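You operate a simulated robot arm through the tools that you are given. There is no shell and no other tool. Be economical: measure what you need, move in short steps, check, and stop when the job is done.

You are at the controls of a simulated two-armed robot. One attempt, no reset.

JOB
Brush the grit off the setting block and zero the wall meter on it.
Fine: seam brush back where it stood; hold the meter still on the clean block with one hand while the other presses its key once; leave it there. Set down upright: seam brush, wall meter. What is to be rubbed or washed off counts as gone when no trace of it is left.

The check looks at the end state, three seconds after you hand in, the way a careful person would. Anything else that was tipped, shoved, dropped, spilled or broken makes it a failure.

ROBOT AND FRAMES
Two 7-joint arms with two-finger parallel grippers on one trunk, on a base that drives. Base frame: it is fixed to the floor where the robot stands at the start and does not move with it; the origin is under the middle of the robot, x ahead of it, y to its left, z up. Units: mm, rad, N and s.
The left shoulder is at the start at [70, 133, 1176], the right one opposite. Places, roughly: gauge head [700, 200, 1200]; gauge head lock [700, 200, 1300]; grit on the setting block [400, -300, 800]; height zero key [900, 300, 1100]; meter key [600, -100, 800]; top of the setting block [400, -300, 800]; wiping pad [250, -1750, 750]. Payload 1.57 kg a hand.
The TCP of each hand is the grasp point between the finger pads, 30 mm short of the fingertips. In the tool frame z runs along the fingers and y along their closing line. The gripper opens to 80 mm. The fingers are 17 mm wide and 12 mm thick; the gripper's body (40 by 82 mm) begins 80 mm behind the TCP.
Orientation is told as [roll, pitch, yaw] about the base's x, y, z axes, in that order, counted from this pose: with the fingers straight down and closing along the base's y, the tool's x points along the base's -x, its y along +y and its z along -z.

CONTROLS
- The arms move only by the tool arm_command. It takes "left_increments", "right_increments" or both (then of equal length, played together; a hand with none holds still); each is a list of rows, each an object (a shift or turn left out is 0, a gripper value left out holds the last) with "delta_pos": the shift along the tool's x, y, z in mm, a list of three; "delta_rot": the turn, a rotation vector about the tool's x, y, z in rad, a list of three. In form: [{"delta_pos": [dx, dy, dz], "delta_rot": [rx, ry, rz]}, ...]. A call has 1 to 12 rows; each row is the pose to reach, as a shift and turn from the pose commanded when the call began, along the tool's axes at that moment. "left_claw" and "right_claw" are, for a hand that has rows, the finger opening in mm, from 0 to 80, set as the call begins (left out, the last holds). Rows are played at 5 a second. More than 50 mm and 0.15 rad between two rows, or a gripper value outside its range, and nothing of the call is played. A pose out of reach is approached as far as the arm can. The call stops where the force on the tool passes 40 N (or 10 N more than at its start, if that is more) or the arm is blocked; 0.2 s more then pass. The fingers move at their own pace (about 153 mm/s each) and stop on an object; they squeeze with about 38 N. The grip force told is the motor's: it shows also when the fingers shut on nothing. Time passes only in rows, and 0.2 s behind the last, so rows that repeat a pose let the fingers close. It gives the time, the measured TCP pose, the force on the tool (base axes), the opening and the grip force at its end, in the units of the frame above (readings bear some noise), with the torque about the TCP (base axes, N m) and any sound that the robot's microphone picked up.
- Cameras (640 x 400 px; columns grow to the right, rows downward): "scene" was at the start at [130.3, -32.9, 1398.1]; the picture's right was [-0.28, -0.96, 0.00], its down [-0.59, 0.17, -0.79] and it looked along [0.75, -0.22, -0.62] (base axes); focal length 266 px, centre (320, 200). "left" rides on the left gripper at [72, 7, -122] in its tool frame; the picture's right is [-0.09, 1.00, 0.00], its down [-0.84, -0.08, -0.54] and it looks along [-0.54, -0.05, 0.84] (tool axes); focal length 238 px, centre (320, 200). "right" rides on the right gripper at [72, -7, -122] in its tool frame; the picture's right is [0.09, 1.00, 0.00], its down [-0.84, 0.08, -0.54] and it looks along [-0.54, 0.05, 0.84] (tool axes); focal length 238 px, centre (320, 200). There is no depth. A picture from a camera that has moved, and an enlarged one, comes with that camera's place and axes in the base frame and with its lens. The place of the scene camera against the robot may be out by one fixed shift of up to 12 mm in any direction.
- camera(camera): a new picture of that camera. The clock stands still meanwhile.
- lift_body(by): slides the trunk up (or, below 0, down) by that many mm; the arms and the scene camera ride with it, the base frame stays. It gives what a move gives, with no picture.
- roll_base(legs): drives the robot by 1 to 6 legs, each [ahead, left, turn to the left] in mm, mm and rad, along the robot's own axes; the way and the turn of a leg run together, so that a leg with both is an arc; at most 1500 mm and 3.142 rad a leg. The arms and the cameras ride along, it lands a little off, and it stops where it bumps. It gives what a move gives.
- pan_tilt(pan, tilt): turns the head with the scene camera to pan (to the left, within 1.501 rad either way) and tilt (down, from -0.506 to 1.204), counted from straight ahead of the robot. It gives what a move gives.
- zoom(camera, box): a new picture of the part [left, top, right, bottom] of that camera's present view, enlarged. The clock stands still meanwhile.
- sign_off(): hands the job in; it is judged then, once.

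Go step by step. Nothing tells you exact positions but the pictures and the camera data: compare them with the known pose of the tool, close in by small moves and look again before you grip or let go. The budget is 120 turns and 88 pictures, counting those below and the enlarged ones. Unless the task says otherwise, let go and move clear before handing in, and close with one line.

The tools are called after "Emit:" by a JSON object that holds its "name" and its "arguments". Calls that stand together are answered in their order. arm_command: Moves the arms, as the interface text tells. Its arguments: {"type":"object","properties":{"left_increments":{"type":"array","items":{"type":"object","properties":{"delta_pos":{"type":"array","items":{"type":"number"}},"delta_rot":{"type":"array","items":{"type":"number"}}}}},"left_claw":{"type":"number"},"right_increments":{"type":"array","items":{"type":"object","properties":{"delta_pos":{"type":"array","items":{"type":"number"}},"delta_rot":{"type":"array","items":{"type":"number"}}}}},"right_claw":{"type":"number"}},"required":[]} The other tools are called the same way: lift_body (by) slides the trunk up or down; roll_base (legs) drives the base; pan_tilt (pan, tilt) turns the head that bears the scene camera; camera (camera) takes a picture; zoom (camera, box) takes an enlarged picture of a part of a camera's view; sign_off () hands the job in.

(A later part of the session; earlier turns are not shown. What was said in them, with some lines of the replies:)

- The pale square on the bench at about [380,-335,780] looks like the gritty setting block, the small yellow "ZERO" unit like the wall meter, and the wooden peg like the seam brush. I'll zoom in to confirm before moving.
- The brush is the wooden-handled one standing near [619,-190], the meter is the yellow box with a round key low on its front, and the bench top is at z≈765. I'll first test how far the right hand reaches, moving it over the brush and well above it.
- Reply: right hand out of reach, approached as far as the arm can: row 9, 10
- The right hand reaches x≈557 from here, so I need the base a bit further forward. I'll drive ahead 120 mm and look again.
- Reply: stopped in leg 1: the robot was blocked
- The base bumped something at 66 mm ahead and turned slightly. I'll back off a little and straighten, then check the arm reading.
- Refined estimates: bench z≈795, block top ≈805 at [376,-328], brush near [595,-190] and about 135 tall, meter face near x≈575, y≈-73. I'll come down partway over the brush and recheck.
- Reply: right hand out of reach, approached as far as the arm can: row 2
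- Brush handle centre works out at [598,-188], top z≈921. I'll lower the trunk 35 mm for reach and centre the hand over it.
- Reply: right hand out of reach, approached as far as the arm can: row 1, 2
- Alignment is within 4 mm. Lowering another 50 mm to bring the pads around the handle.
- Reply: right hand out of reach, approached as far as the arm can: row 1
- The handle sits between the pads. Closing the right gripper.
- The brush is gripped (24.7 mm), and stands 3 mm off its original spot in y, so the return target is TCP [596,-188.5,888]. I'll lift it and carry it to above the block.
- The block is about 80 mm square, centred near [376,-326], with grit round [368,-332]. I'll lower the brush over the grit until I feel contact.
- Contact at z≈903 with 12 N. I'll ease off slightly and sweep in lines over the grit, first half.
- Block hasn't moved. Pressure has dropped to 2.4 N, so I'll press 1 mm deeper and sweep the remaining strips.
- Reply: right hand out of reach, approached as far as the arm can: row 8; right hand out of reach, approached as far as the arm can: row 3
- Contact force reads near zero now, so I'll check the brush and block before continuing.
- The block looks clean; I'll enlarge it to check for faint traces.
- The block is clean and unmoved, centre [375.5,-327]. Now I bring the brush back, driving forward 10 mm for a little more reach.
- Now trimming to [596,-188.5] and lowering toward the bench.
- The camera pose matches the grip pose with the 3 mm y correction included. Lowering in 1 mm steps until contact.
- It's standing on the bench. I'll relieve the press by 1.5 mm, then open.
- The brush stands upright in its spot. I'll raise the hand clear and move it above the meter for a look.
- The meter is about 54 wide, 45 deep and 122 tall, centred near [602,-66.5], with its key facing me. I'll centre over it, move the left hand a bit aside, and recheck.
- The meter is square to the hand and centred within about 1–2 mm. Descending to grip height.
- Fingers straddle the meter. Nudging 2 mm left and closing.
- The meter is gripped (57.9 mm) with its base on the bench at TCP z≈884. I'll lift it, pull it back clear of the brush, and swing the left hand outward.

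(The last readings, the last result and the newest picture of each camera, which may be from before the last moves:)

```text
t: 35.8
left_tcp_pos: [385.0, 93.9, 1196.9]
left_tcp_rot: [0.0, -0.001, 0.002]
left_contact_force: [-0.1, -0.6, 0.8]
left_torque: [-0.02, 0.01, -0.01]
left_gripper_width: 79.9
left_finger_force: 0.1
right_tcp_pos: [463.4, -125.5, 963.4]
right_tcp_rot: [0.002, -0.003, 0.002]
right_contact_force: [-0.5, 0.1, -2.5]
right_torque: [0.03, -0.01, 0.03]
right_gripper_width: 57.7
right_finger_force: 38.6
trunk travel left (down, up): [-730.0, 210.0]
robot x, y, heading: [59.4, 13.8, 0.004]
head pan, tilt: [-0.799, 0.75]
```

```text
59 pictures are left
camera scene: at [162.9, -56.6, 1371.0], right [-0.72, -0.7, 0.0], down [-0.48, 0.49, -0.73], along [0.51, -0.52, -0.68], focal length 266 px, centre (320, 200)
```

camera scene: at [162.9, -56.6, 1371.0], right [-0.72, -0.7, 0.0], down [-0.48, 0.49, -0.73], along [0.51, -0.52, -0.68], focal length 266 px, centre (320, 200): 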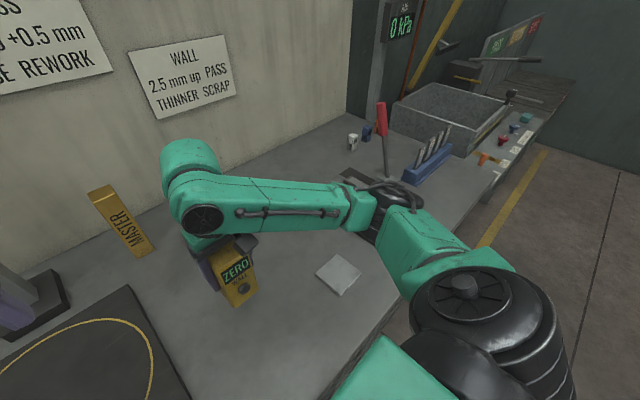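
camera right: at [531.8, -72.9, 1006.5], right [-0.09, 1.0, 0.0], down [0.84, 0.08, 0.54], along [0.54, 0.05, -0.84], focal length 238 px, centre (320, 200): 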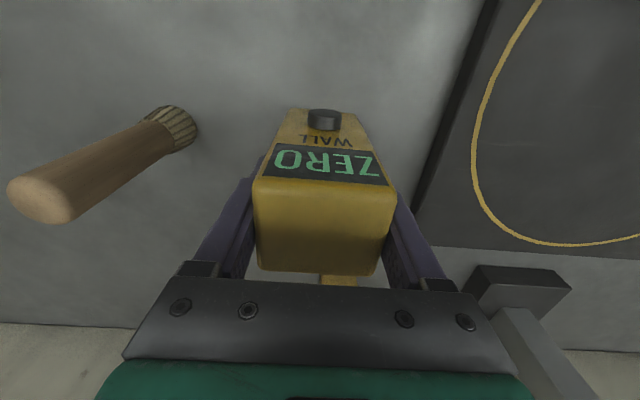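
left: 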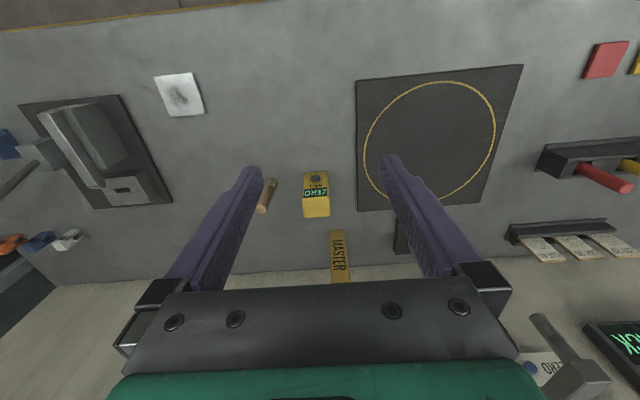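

The elbow has plenty of clearance from the bending tool and its lever. Backing off 85 mm and strafing right 200 mm with the meter held up.

Emit:
{"name": "roll_base", "arguments": {"legs": [[-85, 0, 0], [0, -200, 0]]}}

Emit:
{"name": "camera", "arguments": {"camera": "right"}}

```text
t: 38.1
left_tcp_pos: [300.3, -104.8, 1196.8]
left_tcp_rot: [-0.001, 0.001, 0.003]
left_contact_force: [-0.3, 0.4, -0.6]
left_torque: [0.0, 0.0, -0.01]
left_gripper_width: 80.1
left_finger_force: 0.1
right_tcp_pos: [379.5, -322.8, 962.0]
right_tcp_rot: [0.001, -0.002, 0.002]
right_contact_force: [1.0, -0.2, -2.8]
right_torque: [0.01, -0.02, 0.01]
right_gripper_width: 57.9
right_finger_force: 38.4
trunk travel left (down, up): [-730.0, 210.0]
robot x, y, heading: [-23.0, -185.7, 0.003]
head pan, tilt: [-0.799, 0.75]
```

```text
58 pictures are left
camera right: at [307.4, -330.6, 1086.1], right [-0.09, 1.0, 0.0], down [0.83, 0.08, 0.54], along [0.54, 0.05, -0.84], focal length 238 px, centre (320, 200)
```

right: 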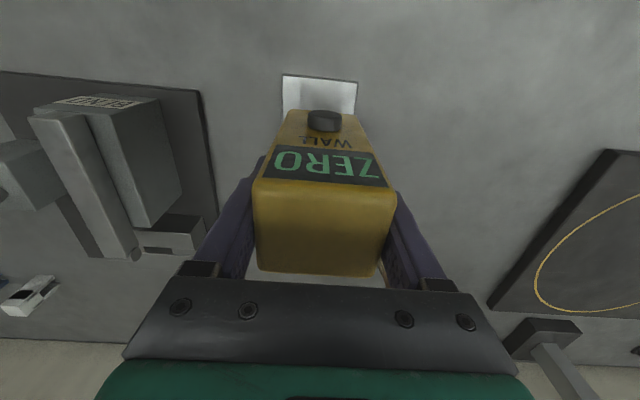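

I'm over the block. Trimming to centre and lowering gently.

Emit:
{"name": "arm_command", "arguments": {"right_increments": [{"delta_pos": [5.4, -3.7, 0]}, {"delta_pos": [5.4, -3.7, 25]}, {"delta_pos": [5.4, -3.7, 48]}, {"delta_pos": [5.4, -3.7, 58]}, {"delta_pos": [5.4, -3.7, 62]}, {"delta_pos": [5.4, -3.7, 63]}]}}

Emit:
{"name": "camera", "arguments": {"camera": "right"}}

```text
t: 39.5
left_tcp_pos: [300.9, -105.7, 1197.9]
left_tcp_rot: [-0.001, 0.0, 0.002]
left_contact_force: [0.2, 0.5, -0.4]
left_torque: [0.03, 0.01, 0.01]
left_gripper_width: 80.1
left_finger_force: 0.0
right_tcp_pos: [373.6, -328.1, 901.0]
right_tcp_rot: [0.003, -0.005, 0.003]
right_contact_force: [-0.9, 0.8, -2.2]
right_torque: [0.01, -0.01, 0.0]
right_gripper_width: 57.7
right_finger_force: 38.2
trunk travel left (down, up): [-730.0, 210.0]
robot x, y, heading: [-27.5, -189.3, 0.002]
head pan, tilt: [-0.799, 0.75]
```

```text
57 pictures are left
camera right: at [302.3, -335.4, 1022.5], right [-0.09, 1.0, 0.0], down [0.83, 0.08, 0.54], along [0.54, 0.05, -0.84], focal length 238 px, centre (320, 200)
```

right: 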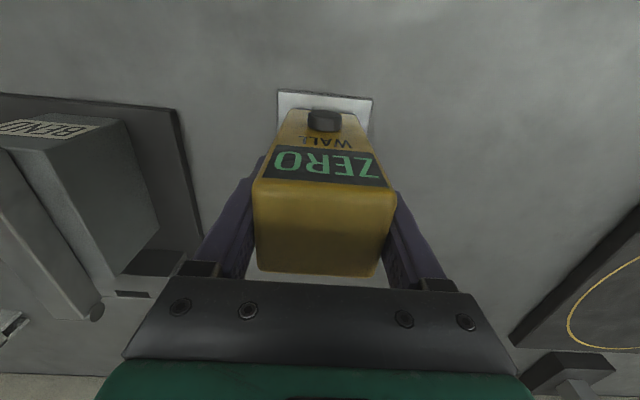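

Not yet in contact (only the meter's weight, 2.2 N). Stepping down slowly.

Emit:
{"name": "arm_command", "arguments": {"right_increments": [{"delta_pos": [0, 0, 1]}, {"delta_pos": [0, 0, 1.5]}, {"delta_pos": [0, 0, 1.5]}]}}

Emit:
{"name": "arm_command", "arguments": {"right_increments": [{"delta_pos": [0, 0, 1]}, {"delta_pos": [0, 0, 1]}]}}

```text
t: 40.3
left_tcp_pos: [300.0, -105.3, 1197.4]
left_tcp_rot: [0.0, 0.0, 0.003]
left_contact_force: [-0.2, -0.1, 0.0]
left_torque: [0.02, 0.0, 0.02]
left_gripper_width: 79.9
left_finger_force: 0.0
right_tcp_pos: [374.6, -327.4, 898.1]
right_tcp_rot: [0.002, -0.005, 0.004]
right_contact_force: [0.1, -0.4, -2.6]
right_torque: [-0.02, 0.02, 0.0]
right_gripper_width: 57.9
right_finger_force: 38.5
trunk travel left (down, up): [-730.0, 210.0]
robot x, y, heading: [-25.6, -187.8, 0.005]
head pan, tilt: [-0.799, 0.75]
```

```text
t: 40.9
left_tcp_pos: [299.4, -106.1, 1197.2]
left_tcp_rot: [0.0, -0.001, 0.005]
left_contact_force: [0.5, 0.0, -0.3]
left_torque: [0.01, -0.01, 0.0]
left_gripper_width: 80.0
left_finger_force: 0.1
right_tcp_pos: [373.5, -328.6, 897.5]
right_tcp_rot: [0.003, -0.001, 0.005]
right_contact_force: [0.3, -0.3, -2.0]
right_torque: [-0.04, -0.02, -0.03]
right_gripper_width: 57.9
right_finger_force: 38.1
trunk travel left (down, up): [-730.0, 210.0]
robot x, y, heading: [-24.1, -185.3, -0.001]
head pan, tilt: [-0.799, 0.75]
```

Emit:
{"name": "arm_command", "arguments": {"right_increments": [{"delta_pos": [0, 0, 1]}, {"delta_pos": [0, 0, 1]}]}}

Emit:
{"name": "arm_command", "arguments": {"right_increments": [{"delta_pos": [0, 0, 1]}, {"delta_pos": [0, 0, 1]}]}}

```text
t: 41.5
left_tcp_pos: [300.9, -106.4, 1196.5]
left_tcp_rot: [0.0, 0.0, 0.003]
left_contact_force: [-1.2, -0.4, 0.1]
left_torque: [0.01, -0.02, -0.01]
left_gripper_width: 80.0
left_finger_force: 0.1
right_tcp_pos: [373.4, -326.4, 897.1]
right_tcp_rot: [0.002, -0.004, 0.003]
right_contact_force: [-0.1, -0.4, -2.6]
right_torque: [-0.02, 0.0, 0.03]
right_gripper_width: 57.8
right_finger_force: 38.1
trunk travel left (down, up): [-730.0, 210.0]
robot x, y, heading: [-28.4, -188.2, -0.001]
head pan, tilt: [-0.799, 0.75]
```

```text
t: 42.1
left_tcp_pos: [301.5, -105.3, 1196.9]
left_tcp_rot: [0.0, 0.0, 0.004]
left_contact_force: [0.6, 0.8, 0.2]
left_torque: [0.01, -0.02, -0.02]
left_gripper_width: 80.0
left_finger_force: 0.0
right_tcp_pos: [374.4, -327.5, 895.4]
right_tcp_rot: [0.001, -0.004, 0.002]
right_contact_force: [-0.8, -0.4, -1.6]
right_torque: [-0.02, -0.02, 0.03]
right_gripper_width: 58.0
right_finger_force: 38.0
trunk travel left (down, up): [-730.0, 210.0]
robot x, y, heading: [-29.2, -185.7, 0.002]
head pan, tilt: [-0.799, 0.75]
```

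Still weight only at z≈896; continuing down.

Emit:
{"name": "arm_command", "arguments": {"right_increments": [{"delta_pos": [0, 0, 1]}, {"delta_pos": [0, 0, 1]}]}}

Emit:
{"name": "arm_command", "arguments": {"right_increments": [{"delta_pos": [0, 0, 1]}, {"delta_pos": [0, 0, 1]}]}}

```text
t: 42.7
left_tcp_pos: [300.1, -105.4, 1196.9]
left_tcp_rot: [0.0, 0.0, 0.004]
left_contact_force: [-0.9, -0.5, 0.9]
left_torque: [0.04, -0.02, -0.01]
left_gripper_width: 80.1
left_finger_force: 0.1
right_tcp_pos: [372.5, -328.1, 895.5]
right_tcp_rot: [0.001, -0.005, 0.002]
right_contact_force: [0.4, -1.4, 4.2]
right_torque: [-0.26, 0.12, 0.06]
right_gripper_width: 57.7
right_finger_force: 38.1
trunk travel left (down, up): [-730.0, 210.0]
robot x, y, heading: [-27.9, -184.3, 0.006]
head pan, tilt: [-0.799, 0.75]
```

```text
t: 43.3
left_tcp_pos: [298.1, -104.7, 1197.3]
left_tcp_rot: [0.0, -0.001, 0.004]
left_contact_force: [0.3, -0.3, 0.7]
left_torque: [-0.01, 0.02, -0.01]
left_gripper_width: 79.7
left_finger_force: 0.1
right_tcp_pos: [373.6, -327.3, 896.1]
right_tcp_rot: [0.003, -0.009, 0.002]
right_contact_force: [3.6, -2.9, 19.8]
right_torque: [-0.48, 0.21, 0.09]
right_gripper_width: 57.8
right_finger_force: 38.1
trunk travel left (down, up): [-730.0, 210.0]
robot x, y, heading: [-25.9, -190.0, 0.003]
head pan, tilt: [-0.799, 0.75]
```

Meter is on the block (contact at z≈895). I'll ease the press slightly while bringing the closed left hand to a tilted staging pose front-left of the key.

Emit:
{"name": "arm_command", "arguments": {"right_increments": [{"delta_pos": [0, 0, -0.6]}, {"delta_pos": [0, 0, -0.6]}]}}

Emit:
{"name": "arm_command", "arguments": {"left_increments": [{"delta_pos": [2, -10, 40], "delta_rot": [0.0245, -0.096, 0.059]}, {"delta_pos": [4, -25, 80], "delta_rot": [0.049, -0.192, 0.1185]}, {"delta_pos": [6, -45, 120], "delta_rot": [0.0735, -0.288, 0.178]}, {"delta_pos": [8, -70, 157], "delta_rot": [0.098, -0.384, 0.237]}, {"delta_pos": [10, -95, 190], "delta_rot": [0.1225, -0.48, 0.296]}, {"delta_pos": [12, -115, 215], "delta_rot": [0.147, -0.576, 0.355]}, {"delta_pos": [15, -125, 230], "delta_rot": [0.1715, -0.672, 0.415]}, {"delta_pos": [15, -135, 240], "delta_rot": [0.196, -0.7686, 0.474]}], "left_claw": 0}}

Emit:
{"name": "camera", "arguments": {"camera": "left"}}

Emit:
{"name": "camera", "arguments": {"camera": "right"}}

```text
t: 43.9
left_tcp_pos: [300.7, -105.0, 1197.5]
left_tcp_rot: [0.0, -0.002, 0.002]
left_contact_force: [0.2, 0.1, 0.1]
left_torque: [0.01, 0.02, -0.02]
left_gripper_width: 80.0
left_finger_force: 0.0
right_tcp_pos: [373.3, -328.4, 896.1]
right_tcp_rot: [0.002, -0.007, 0.002]
right_contact_force: [6.8, -4.2, 20.9]
right_torque: [-0.43, 0.13, 0.13]
right_gripper_width: 57.7
right_finger_force: 37.6
trunk travel left (down, up): [-730.0, 210.0]
robot x, y, heading: [-32.4, -189.1, 0.002]
head pan, tilt: [-0.799, 0.75]
```

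```text
t: 45.9
left_tcp_pos: [311.7, -229.6, 977.0]
left_tcp_rot: [0.015, -0.847, -0.451]
left_contact_force: [-0.4, 0.3, -0.9]
left_torque: [-0.03, 0.0, 0.03]
left_gripper_width: 0.2
left_finger_force: 20.7
left hand out of reach, approached as far as the arm can: row 3, 4, 5, 6, 7
right_tcp_pos: [372.3, -327.6, 895.1]
right_tcp_rot: [0.001, -0.004, 0.002]
right_contact_force: [-5.3, 1.4, 10.8]
right_torque: [-0.07, 0.25, -0.08]
right_gripper_width: 57.5
right_finger_force: 37.7
trunk travel left (down, up): [-730.0, 210.0]
robot x, y, heading: [-26.5, -189.3, 0.005]
head pan, tilt: [-0.799, 0.75]
stopped in row 8 (left hand): the arm was blocked; the commanded pose is now the measured one
```

```text
56 pictures are left
camera left: at [190.1, -164.8, 1005.1], right [0.48, 0.87, 0.08], down [0.1, -0.14, 0.98], along [0.87, -0.46, -0.15], focal length 238 px, centre (320, 200)
```

left: 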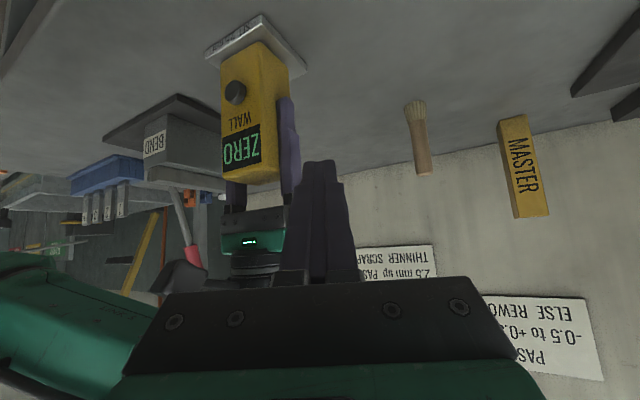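

```text
55 pictures are left
camera right: at [301.0, -335.2, 1017.5], right [-0.09, 1.0, 0.0], down [0.83, 0.08, 0.55], along [0.54, 0.05, -0.84], focal length 238 px, centre (320, 200)
```

right: 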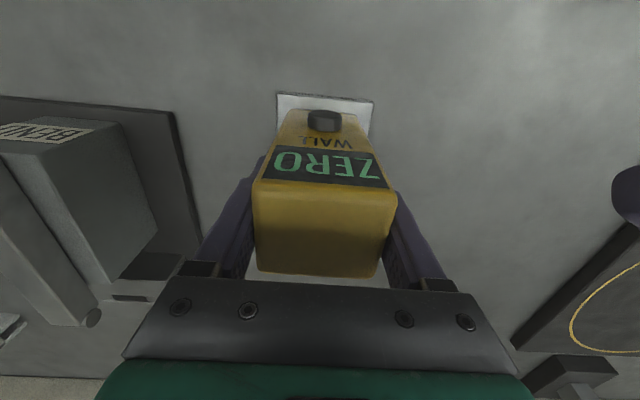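

The left arm got blocked short of staging. Looking with the scene camera to see what it met.

Emit:
{"name": "camera", "arguments": {"camera": "scene"}}

```text
54 pictures are left
camera scene: at [76.7, -255.2, 1371.2], right [-0.71, -0.7, 0.0], down [-0.48, 0.49, -0.73], along [0.51, -0.52, -0.68], focal length 266 px, centre (320, 200)
```

scene: 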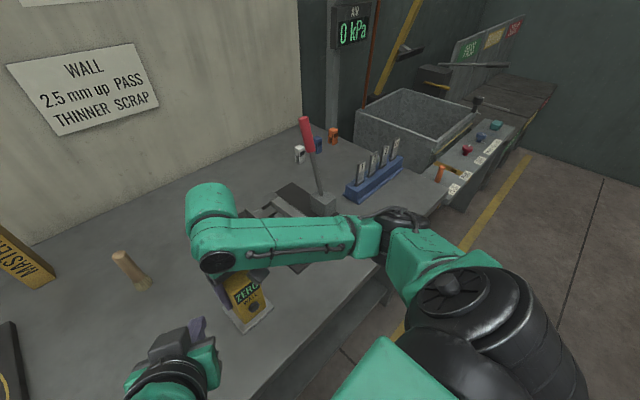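

The left hand is clear of the right arm, so it is cramped against its own body. I'll lift the meter 15 mm, back the base 90 mm, and extend the right hand back over the block to give the left room.

Emit:
{"name": "arm_command", "arguments": {"right_increments": [{"delta_pos": [0, 0, -8]}, {"delta_pos": [0, 0, -15]}]}}

Emit:
{"name": "roll_base", "arguments": {"legs": [[-90, 0, 0]]}}

Emit:
{"name": "arm_command", "arguments": {"right_increments": [{"delta_pos": [-30, 0, 0]}, {"delta_pos": [-60, 0, 0]}, {"delta_pos": [-88, 0, 0]}]}}

Emit:
{"name": "camera", "arguments": {"camera": "right"}}

```text
t: 46.5
left_tcp_pos: [312.4, -230.5, 977.0]
left_tcp_rot: [0.016, -0.845, -0.452]
left_contact_force: [0.2, 0.4, -0.1]
left_torque: [-0.03, 0.0, 0.02]
left_gripper_width: 0.0
left_finger_force: 21.1
right_tcp_pos: [374.2, -327.8, 908.8]
right_tcp_rot: [0.0, -0.003, 0.002]
right_contact_force: [-0.6, -0.2, -2.5]
right_torque: [0.01, 0.01, 0.01]
right_gripper_width: 57.8
right_finger_force: 37.1
trunk travel left (down, up): [-730.0, 210.0]
robot x, y, heading: [-32.7, -189.3, 0.002]
head pan, tilt: [-0.799, 0.75]
```

```text
t: 47.6
left_tcp_pos: [224.4, -230.4, 978.2]
left_tcp_rot: [0.015, -0.845, -0.45]
left_contact_force: [-0.8, -1.0, 0.4]
left_torque: [0.0, 0.0, 0.01]
left_gripper_width: 0.0
left_finger_force: 20.7
right_tcp_pos: [284.0, -328.6, 908.6]
right_tcp_rot: [0.0, 0.0, 0.001]
right_contact_force: [0.0, -0.2, -2.7]
right_torque: [0.02, 0.01, -0.03]
right_gripper_width: 57.8
right_finger_force: 38.0
trunk travel left (down, up): [-730.0, 210.0]
robot x, y, heading: [-116.7, -189.8, 0.004]
head pan, tilt: [-0.799, 0.75]
```

```text
t: 48.4
left_tcp_pos: [225.4, -229.6, 977.6]
left_tcp_rot: [0.015, -0.843, -0.448]
left_contact_force: [0.4, 0.7, -0.4]
left_torque: [-0.03, 0.01, -0.04]
left_gripper_width: 0.0
left_finger_force: 21.5
right_tcp_pos: [373.1, -327.6, 907.3]
right_tcp_rot: [-0.001, -0.003, 0.002]
right_contact_force: [0.5, -0.9, -2.5]
right_torque: [-0.03, -0.01, 0.01]
right_gripper_width: 57.7
right_finger_force: 38.2
trunk travel left (down, up): [-730.0, 210.0]
robot x, y, heading: [-122.6, -187.1, 0.002]
head pan, tilt: [-0.799, 0.75]
```

```text
53 pictures are left
camera right: at [301.5, -335.5, 1031.2], right [-0.09, 1.0, 0.0], down [0.84, 0.08, 0.54], along [0.54, 0.05, -0.84], focal length 238 px, centre (320, 200)
```

right: 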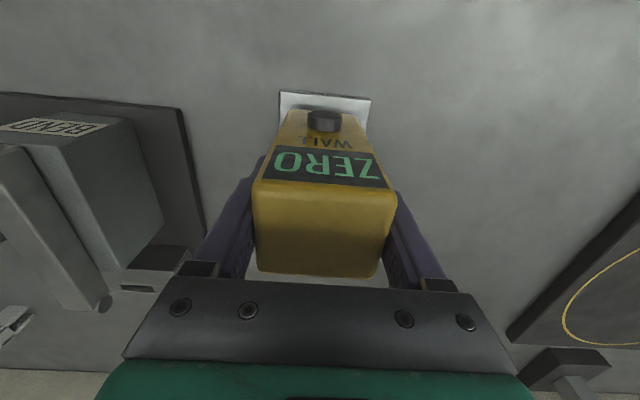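

Still centred over the block. Lowering until it seats again.

Emit:
{"name": "arm_command", "arguments": {"right_increments": [{"delta_pos": [-1, 1, 6]}, {"delta_pos": [-1, 1, 11]}, {"delta_pos": [-1, 1, 13]}, {"delta_pos": [-1, 1, 13]}]}}

Emit:
{"name": "arm_command", "arguments": {"right_increments": [{"delta_pos": [0, 0, 0.8]}, {"delta_pos": [0, 0, 0.8]}]}}

```text
t: 49.4
left_tcp_pos: [223.6, -230.1, 977.3]
left_tcp_rot: [0.016, -0.845, -0.451]
left_contact_force: [0.3, -0.2, 0.5]
left_torque: [0.01, 0.02, -0.03]
left_gripper_width: 0.1
left_finger_force: 21.5
right_tcp_pos: [372.1, -326.5, 895.8]
right_tcp_rot: [0.001, -0.002, 0.002]
right_contact_force: [-0.3, -0.4, -3.1]
right_torque: [0.01, 0.0, 0.05]
right_gripper_width: 57.4
right_finger_force: 37.7
trunk travel left (down, up): [-730.0, 210.0]
robot x, y, heading: [-119.0, -187.5, 0.006]
head pan, tilt: [-0.799, 0.75]
```

```text
t: 50.0
left_tcp_pos: [224.7, -229.8, 976.4]
left_tcp_rot: [0.016, -0.845, -0.451]
left_contact_force: [0.6, -0.5, 1.0]
left_torque: [-0.02, 0.0, 0.01]
left_gripper_width: 0.0
left_finger_force: 20.8
right_tcp_pos: [373.0, -327.7, 895.0]
right_tcp_rot: [0.0, -0.001, 0.001]
right_contact_force: [-0.4, -0.7, -2.6]
right_torque: [-0.02, 0.0, 0.0]
right_gripper_width: 57.9
right_finger_force: 38.9
trunk travel left (down, up): [-730.0, 210.0]
robot x, y, heading: [-117.1, -189.6, -0.0]
head pan, tilt: [-0.799, 0.75]
```

Emit:
{"name": "arm_command", "arguments": {"right_increments": [{"delta_pos": [0, 0, 0.8]}, {"delta_pos": [0, 0, 0.8]}]}}

Emit:
{"name": "camera", "arguments": {"camera": "left"}}

```text
t: 50.6
left_tcp_pos: [223.2, -230.1, 977.5]
left_tcp_rot: [0.016, -0.845, -0.45]
left_contact_force: [0.3, -0.8, 1.0]
left_torque: [-0.02, 0.0, 0.0]
left_gripper_width: 0.0
left_finger_force: 21.2
right_tcp_pos: [372.9, -326.8, 893.7]
right_tcp_rot: [0.002, -0.003, 0.002]
right_contact_force: [0.1, -0.5, 1.3]
right_torque: [-0.06, -0.18, 0.02]
right_gripper_width: 58.0
right_finger_force: 37.7
trunk travel left (down, up): [-730.0, 210.0]
robot x, y, heading: [-117.0, -188.6, 0.002]
head pan, tilt: [-0.799, 0.75]
```

```text
52 pictures are left
camera left: at [101.4, -165.1, 1004.8], right [0.48, 0.88, 0.08], down [0.1, -0.14, 0.98], along [0.87, -0.46, -0.15], focal length 238 px, centre (320, 200)
```

left: 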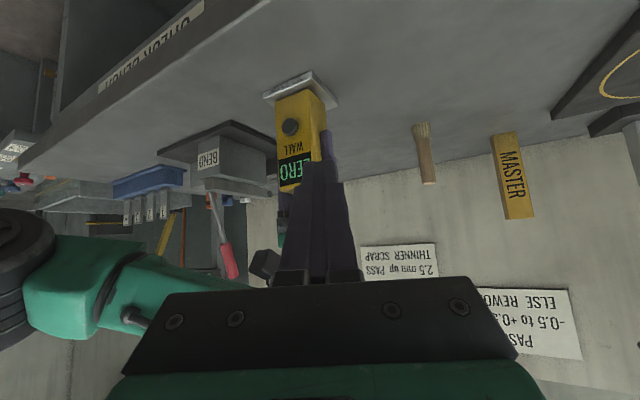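

Meter is seated lightly on the block. Triangulating from two left views puts the key centre at about [340,-327,861], so I'll bring the left fingertip to about 25 mm in front of it.

Emit:
{"name": "arm_command", "arguments": {"left_increments": [{"delta_pos": [2.5, -12, 28]}, {"delta_pos": [5, -24, 56]}, {"delta_pos": [7.6, -36, 84]}, {"delta_pos": [10, -48, 112]}, {"delta_pos": [12.6, -59.4, 140]}]}}

Emit:
{"name": "camera", "arguments": {"camera": "left"}}

Emit:
{"name": "camera", "arguments": {"camera": "right"}}

```text
t: 51.8
left_tcp_pos: [286.2, -324.5, 873.5]
left_tcp_rot: [0.013, -0.846, -0.448]
left_contact_force: [0.4, 1.0, 1.2]
left_torque: [-0.03, 0.04, 0.0]
left_gripper_width: 0.2
left_finger_force: 21.9
right_tcp_pos: [374.8, -326.9, 894.4]
right_tcp_rot: [0.0, -0.003, 0.003]
right_contact_force: [2.0, -0.6, 2.5]
right_torque: [-0.03, -0.3, 0.08]
right_gripper_width: 58.1
right_finger_force: 37.9
trunk travel left (down, up): [-730.0, 210.0]
robot x, y, heading: [-118.9, -191.2, 0.005]
head pan, tilt: [-0.799, 0.75]
```

```text
51 pictures are left
camera left: at [163.6, -259.6, 901.3], right [0.48, 0.87, 0.08], down [0.1, -0.14, 0.98], along [0.87, -0.46, -0.15], focal length 238 px, centre (320, 200)
```

left: 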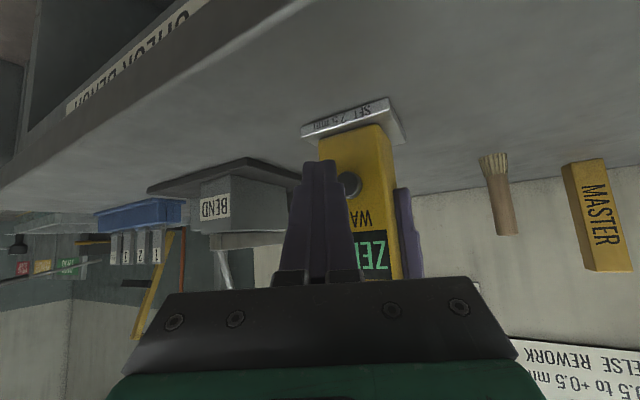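

```text
50 pictures are left
camera right: at [301.1, -334.9, 1017.5], right [-0.09, 1.0, 0.0], down [0.83, 0.08, 0.54], along [0.54, 0.05, -0.84], focal length 238 px, centre (320, 200)
```

right: 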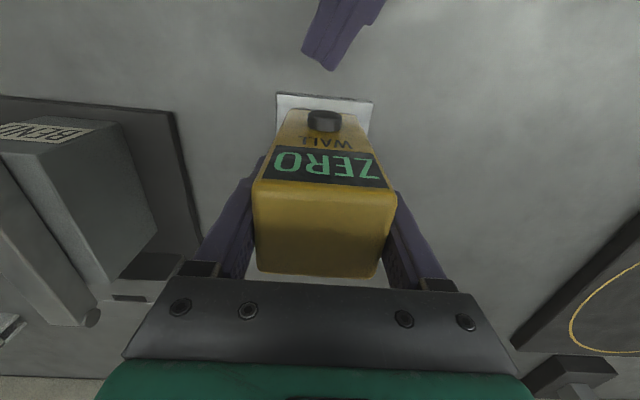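

The views agree: fingertip is lined up with the key, about 23 mm away. Advancing straight along +x, 19 mm first.

Emit:
{"name": "arm_command", "arguments": {"left_increments": [{"delta_pos": [-6, 4.35, 6.73]}, {"delta_pos": [-11.4, 8.3, 12.8]}]}}

Emit:
{"name": "camera", "arguments": {"camera": "right"}}

Emit:
{"name": "zoom", "arguments": {"camera": "left", "box": [250, 90, 450, 290]}}

```text
t: 52.4
left_tcp_pos: [305.2, -322.9, 875.1]
left_tcp_rot: [0.016, -0.845, -0.451]
left_contact_force: [0.7, 0.7, -0.2]
left_torque: [-0.02, 0.01, 0.05]
left_gripper_width: 0.0
left_finger_force: 21.0
right_tcp_pos: [373.3, -325.8, 894.1]
right_tcp_rot: [0.0, -0.003, 0.002]
right_contact_force: [1.7, 0.5, 4.7]
right_torque: [0.13, -0.28, -0.01]
right_gripper_width: 57.9
right_finger_force: 38.1
trunk travel left (down, up): [-730.0, 210.0]
robot x, y, heading: [-114.9, -189.1, 0.002]
head pan, tilt: [-0.799, 0.75]
```

```text
49 pictures are left
camera right: at [301.1, -334.7, 1017.6], right [-0.09, 1.0, 0.0], down [0.83, 0.08, 0.54], along [0.54, 0.05, -0.84], focal length 238 px, centre (320, 200)
```

right: 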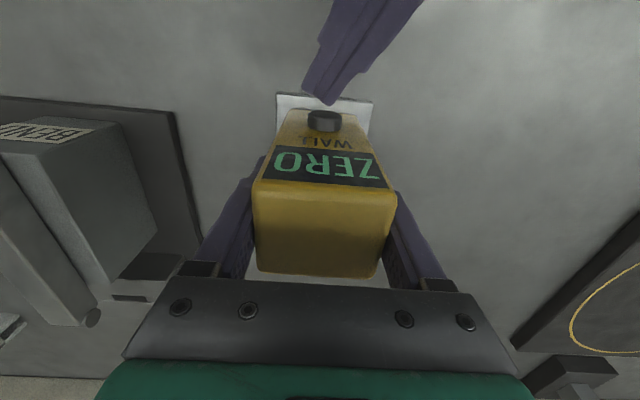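

```text
2.00 times, centred on (350, 190) of left
camera zoom: at [182.4, -258.5, 901.7], right [0.48, 0.87, 0.08], down [0.1, -0.14, 0.98], along [0.87, -0.46, -0.15], focal length 477 px, centre (260, 220)
```

zoom: 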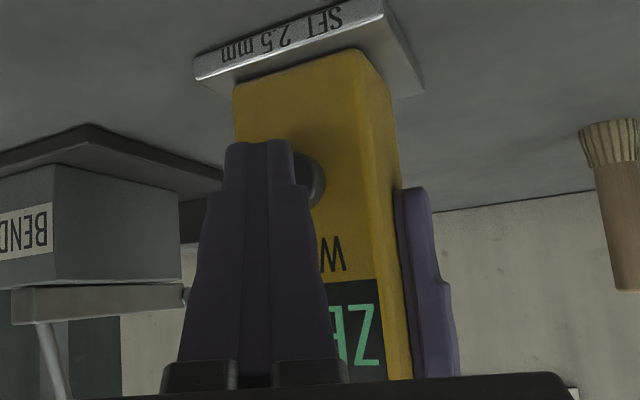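

About 5 mm left to the key. Pressing on in small steps.

Emit:
{"name": "arm_command", "arguments": {"left_increments": [{"delta_pos": [-2.4, 0.8, 2.7]}, {"delta_pos": [-4.2, 1.8, 4.4]}]}}

```text
t: 53.0
left_tcp_pos: [312.1, -324.9, 874.6]
left_tcp_rot: [0.017, -0.844, -0.452]
left_contact_force: [-2.3, 1.4, -0.9]
left_torque: [0.03, 0.09, 0.02]
left_gripper_width: 0.0
left_finger_force: 20.6
right_tcp_pos: [372.2, -326.7, 893.8]
right_tcp_rot: [0.0, -0.003, 0.002]
right_contact_force: [3.1, -0.5, 5.2]
right_torque: [0.13, -0.22, 0.06]
right_gripper_width: 57.8
right_finger_force: 37.7
trunk travel left (down, up): [-730.0, 210.0]
robot x, y, heading: [-119.4, -186.9, 0.008]
head pan, tilt: [-0.799, 0.75]
heard: click
```

A click: the key has been pressed once. Withdrawing the left finger straight back and checking.

Emit:
{"name": "arm_command", "arguments": {"left_increments": [{"delta_pos": [6, -4.35, -6.7]}, {"delta_pos": [15, -11, -17]}, {"delta_pos": [30, -22, -34]}]}}

Emit:
{"name": "camera", "arguments": {"camera": "right"}}

Emit:
{"name": "camera", "arguments": {"camera": "left"}}

```text
t: 53.8
left_tcp_pos: [260.6, -324.0, 876.0]
left_tcp_rot: [0.015, -0.847, -0.451]
left_contact_force: [0.3, -0.4, 0.2]
left_torque: [-0.03, -0.01, 0.01]
left_gripper_width: 0.0
left_finger_force: 21.5
right_tcp_pos: [372.3, -326.2, 895.5]
right_tcp_rot: [0.001, 0.0, 0.001]
right_contact_force: [-0.4, 0.1, 5.1]
right_torque: [0.14, -0.17, -0.07]
right_gripper_width: 57.8
right_finger_force: 38.1
trunk travel left (down, up): [-730.0, 210.0]
robot x, y, heading: [-114.3, -188.3, 0.002]
head pan, tilt: [-0.799, 0.75]
```

```text
47 pictures are left
camera right: at [300.3, -334.8, 1017.6], right [-0.09, 1.0, 0.0], down [0.84, 0.08, 0.54], along [0.54, 0.05, -0.84], focal length 238 px, centre (320, 200)
```

right: 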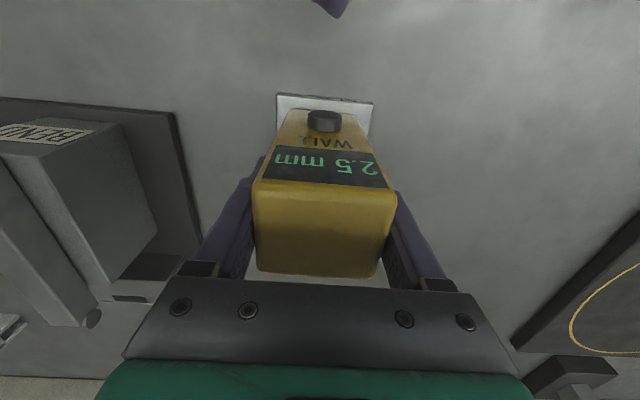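

```text
46 pictures are left
camera left: at [138.2, -259.9, 903.1], right [0.48, 0.88, 0.08], down [0.1, -0.14, 0.98], along [0.87, -0.46, -0.15], focal length 238 px, centre (320, 200)
```

left: 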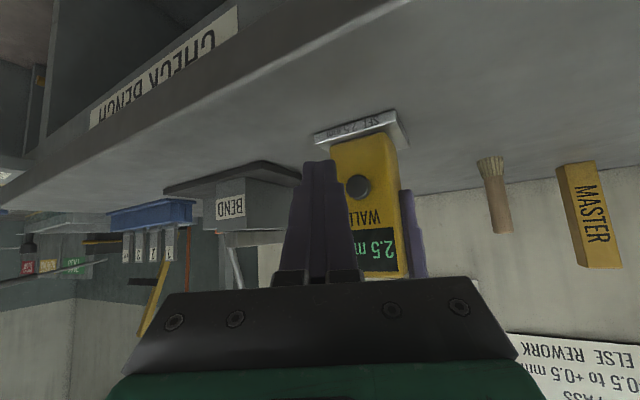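

The display now reads 2.5 mm, matching the "SET 2.5 mm" block. Releasing the meter and lifting the right hand straight up.

Emit:
{"name": "arm_command", "arguments": {"right_increments": [{"delta_pos": [0, 0, 0]}, {"delta_pos": [0, 0, 0]}, {"delta_pos": [0, 0, 0]}], "right_claw": 80}}

Emit:
{"name": "arm_command", "arguments": {"right_increments": [{"delta_pos": [0, 0, -20]}, {"delta_pos": [0, 0, -50]}, {"delta_pos": [0, 0, -90]}, {"delta_pos": [0, 0, -130]}]}}

Emit:
{"name": "arm_command", "arguments": {"left_increments": [{"delta_pos": [0, 0, -30]}, {"delta_pos": [0, 10, -60]}, {"delta_pos": [0, 20, -80]}]}}

Emit:
{"name": "camera", "arguments": {"camera": "right"}}

Emit:
{"name": "camera", "arguments": {"camera": "left"}}

```text
t: 54.6
left_tcp_pos: [261.8, -325.0, 874.7]
left_tcp_rot: [0.015, -0.846, -0.451]
left_contact_force: [0.4, -0.7, 0.1]
left_torque: [-0.01, 0.0, 0.04]
left_gripper_width: 0.0
left_finger_force: 21.5
right_tcp_pos: [372.5, -327.8, 893.2]
right_tcp_rot: [-0.001, -0.003, 0.001]
right_contact_force: [0.8, 0.1, 0.4]
right_torque: [0.0, 0.02, 0.01]
right_gripper_width: 80.0
right_finger_force: 0.0
trunk travel left (down, up): [-730.0, 210.0]
robot x, y, heading: [-117.8, -185.9, -0.0]
head pan, tilt: [-0.799, 0.75]
```

```text
t: 55.6
left_tcp_pos: [261.3, -324.3, 875.5]
left_tcp_rot: [0.015, -0.847, -0.451]
left_contact_force: [-0.1, 0.4, -1.2]
left_torque: [-0.02, 0.01, -0.01]
left_gripper_width: 0.0
left_finger_force: 21.0
right_tcp_pos: [370.8, -325.1, 1025.0]
right_tcp_rot: [0.001, -0.004, 0.002]
right_contact_force: [-0.2, -0.4, 0.4]
right_torque: [0.0, 0.0, 0.0]
right_gripper_width: 80.3
right_finger_force: 0.1
trunk travel left (down, up): [-730.0, 210.0]
robot x, y, heading: [-120.0, -188.7, 0.003]
head pan, tilt: [-0.799, 0.75]
```

```text
t: 56.6
left_tcp_pos: [228.7, -268.0, 886.7]
left_tcp_rot: [0.142, -0.753, -0.493]
left_contact_force: [-0.8, 0.2, 0.3]
left_torque: [-0.02, 0.02, -0.02]
left_gripper_width: 0.0
left_finger_force: 21.3
right_tcp_pos: [372.7, -326.5, 1024.9]
right_tcp_rot: [0.0, -0.003, 0.001]
right_contact_force: [0.9, -1.0, 0.2]
right_torque: [0.05, -0.03, -0.01]
right_gripper_width: 79.8
right_finger_force: 0.1
trunk travel left (down, up): [-730.0, 210.0]
robot x, y, heading: [-119.7, -191.0, 0.003]
head pan, tilt: [-0.799, 0.75]
stopped in row 3 (left hand): the arm was blocked; the commanded pose is now the measured one
```

```text
45 pictures are left
camera right: at [300.7, -333.3, 1147.6], right [-0.09, 1.0, 0.0], down [0.84, 0.08, 0.54], along [0.54, 0.05, -0.84], focal length 238 px, centre (320, 200)
```

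right: 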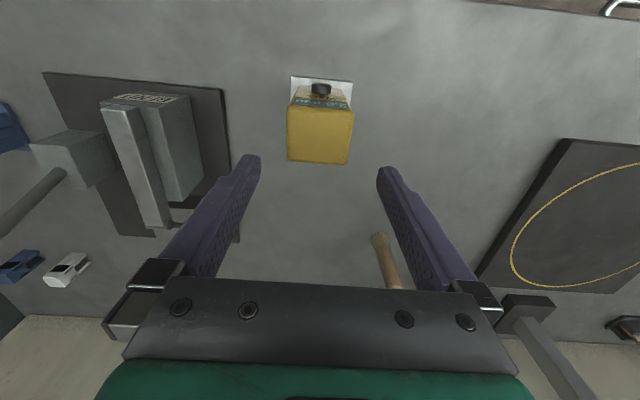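

```text
44 pictures are left
camera left: at [105.4, -211.8, 926.0], right [0.44, 0.88, 0.16], down [0.15, -0.25, 0.96], along [0.88, -0.4, -0.24], focal length 238 px, centre (320, 200)
```

left: 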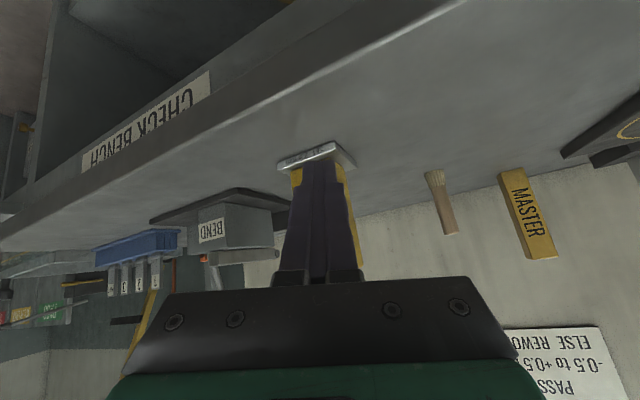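

The meter stands upright on the block, and both hands are free. I'll back the robot off to clear everything and take a final look.

Emit:
{"name": "roll_base", "arguments": {"legs": [[-120, 0, 0]]}}

Emit:
{"name": "pan_tilt", "arguments": {"pan": -0.15, "tilt": 0.75}}

Emit:
{"name": "camera", "arguments": {"camera": "scene"}}

Emit:
{"name": "camera", "arguments": {"camera": "right"}}

```text
t: 57.8
left_tcp_pos: [110.6, -266.8, 885.9]
left_tcp_rot: [0.14, -0.753, -0.491]
left_contact_force: [0.2, 0.3, 0.8]
left_torque: [-0.01, 0.0, 0.03]
left_gripper_width: 0.0
left_finger_force: 21.0
right_tcp_pos: [253.9, -326.3, 1024.5]
right_tcp_rot: [0.0, -0.002, 0.004]
right_contact_force: [0.0, -0.8, 0.7]
right_torque: [-0.01, -0.01, -0.03]
right_gripper_width: 80.0
right_finger_force: 0.0
trunk travel left (down, up): [-730.0, 210.0]
robot x, y, heading: [-235.0, -188.6, 0.003]
head pan, tilt: [-0.799, 0.75]
```

```text
t: 58.8
left_tcp_pos: [109.5, -266.7, 885.5]
left_tcp_rot: [0.143, -0.753, -0.492]
left_contact_force: [0.7, -0.5, -0.5]
left_torque: [0.0, -0.03, -0.02]
left_gripper_width: 0.0
left_finger_force: 21.2
right_tcp_pos: [252.8, -324.9, 1024.6]
right_tcp_rot: [0.0, -0.002, 0.004]
right_contact_force: [-0.1, -0.6, 0.2]
right_torque: [0.01, -0.04, 0.02]
right_gripper_width: 80.0
right_finger_force: 0.1
trunk travel left (down, up): [-730.0, 210.0]
robot x, y, heading: [-239.0, -188.0, 0.001]
head pan, tilt: [-0.15, 0.75]
```

```text
43 pictures are left
camera scene: at [-106.9, -208.9, 1371.1], right [-0.15, -0.99, 0.0], down [-0.67, 0.1, -0.73], along [0.72, -0.11, -0.68], focal length 266 px, centre (320, 200)
```

scene: 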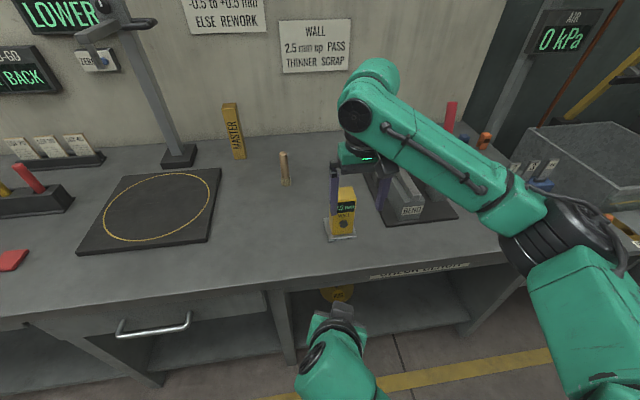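

```text
42 pictures are left
camera right: at [181.8, -333.3, 1147.2], right [-0.09, 1.0, 0.0], down [0.84, 0.08, 0.54], along [0.54, 0.05, -0.84], focal length 238 px, centre (320, 200)
```

right: 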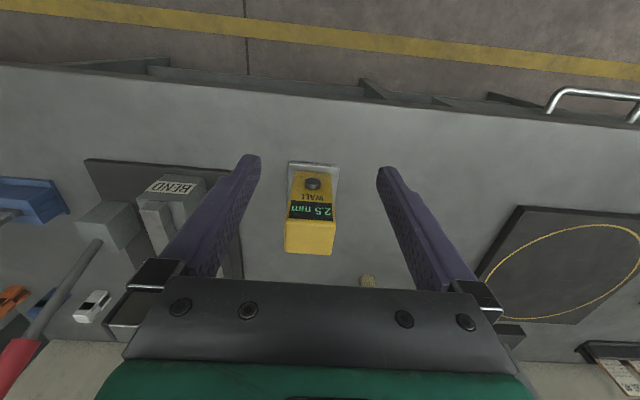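

The meter stands upright on the clean block reading 2.5 mm, the brush stands in its place, and nothing else on the bench has moved. Handing in.

Emit:
{"name": "sign_off", "arguments": {}}

```text
The job is handed in.
```

The grit is off the setting block and the seam brush is standing back where it was. The wall meter was zeroed with one key press, which gave a click and a 2.5 mm reading, and it is left upright on the block.
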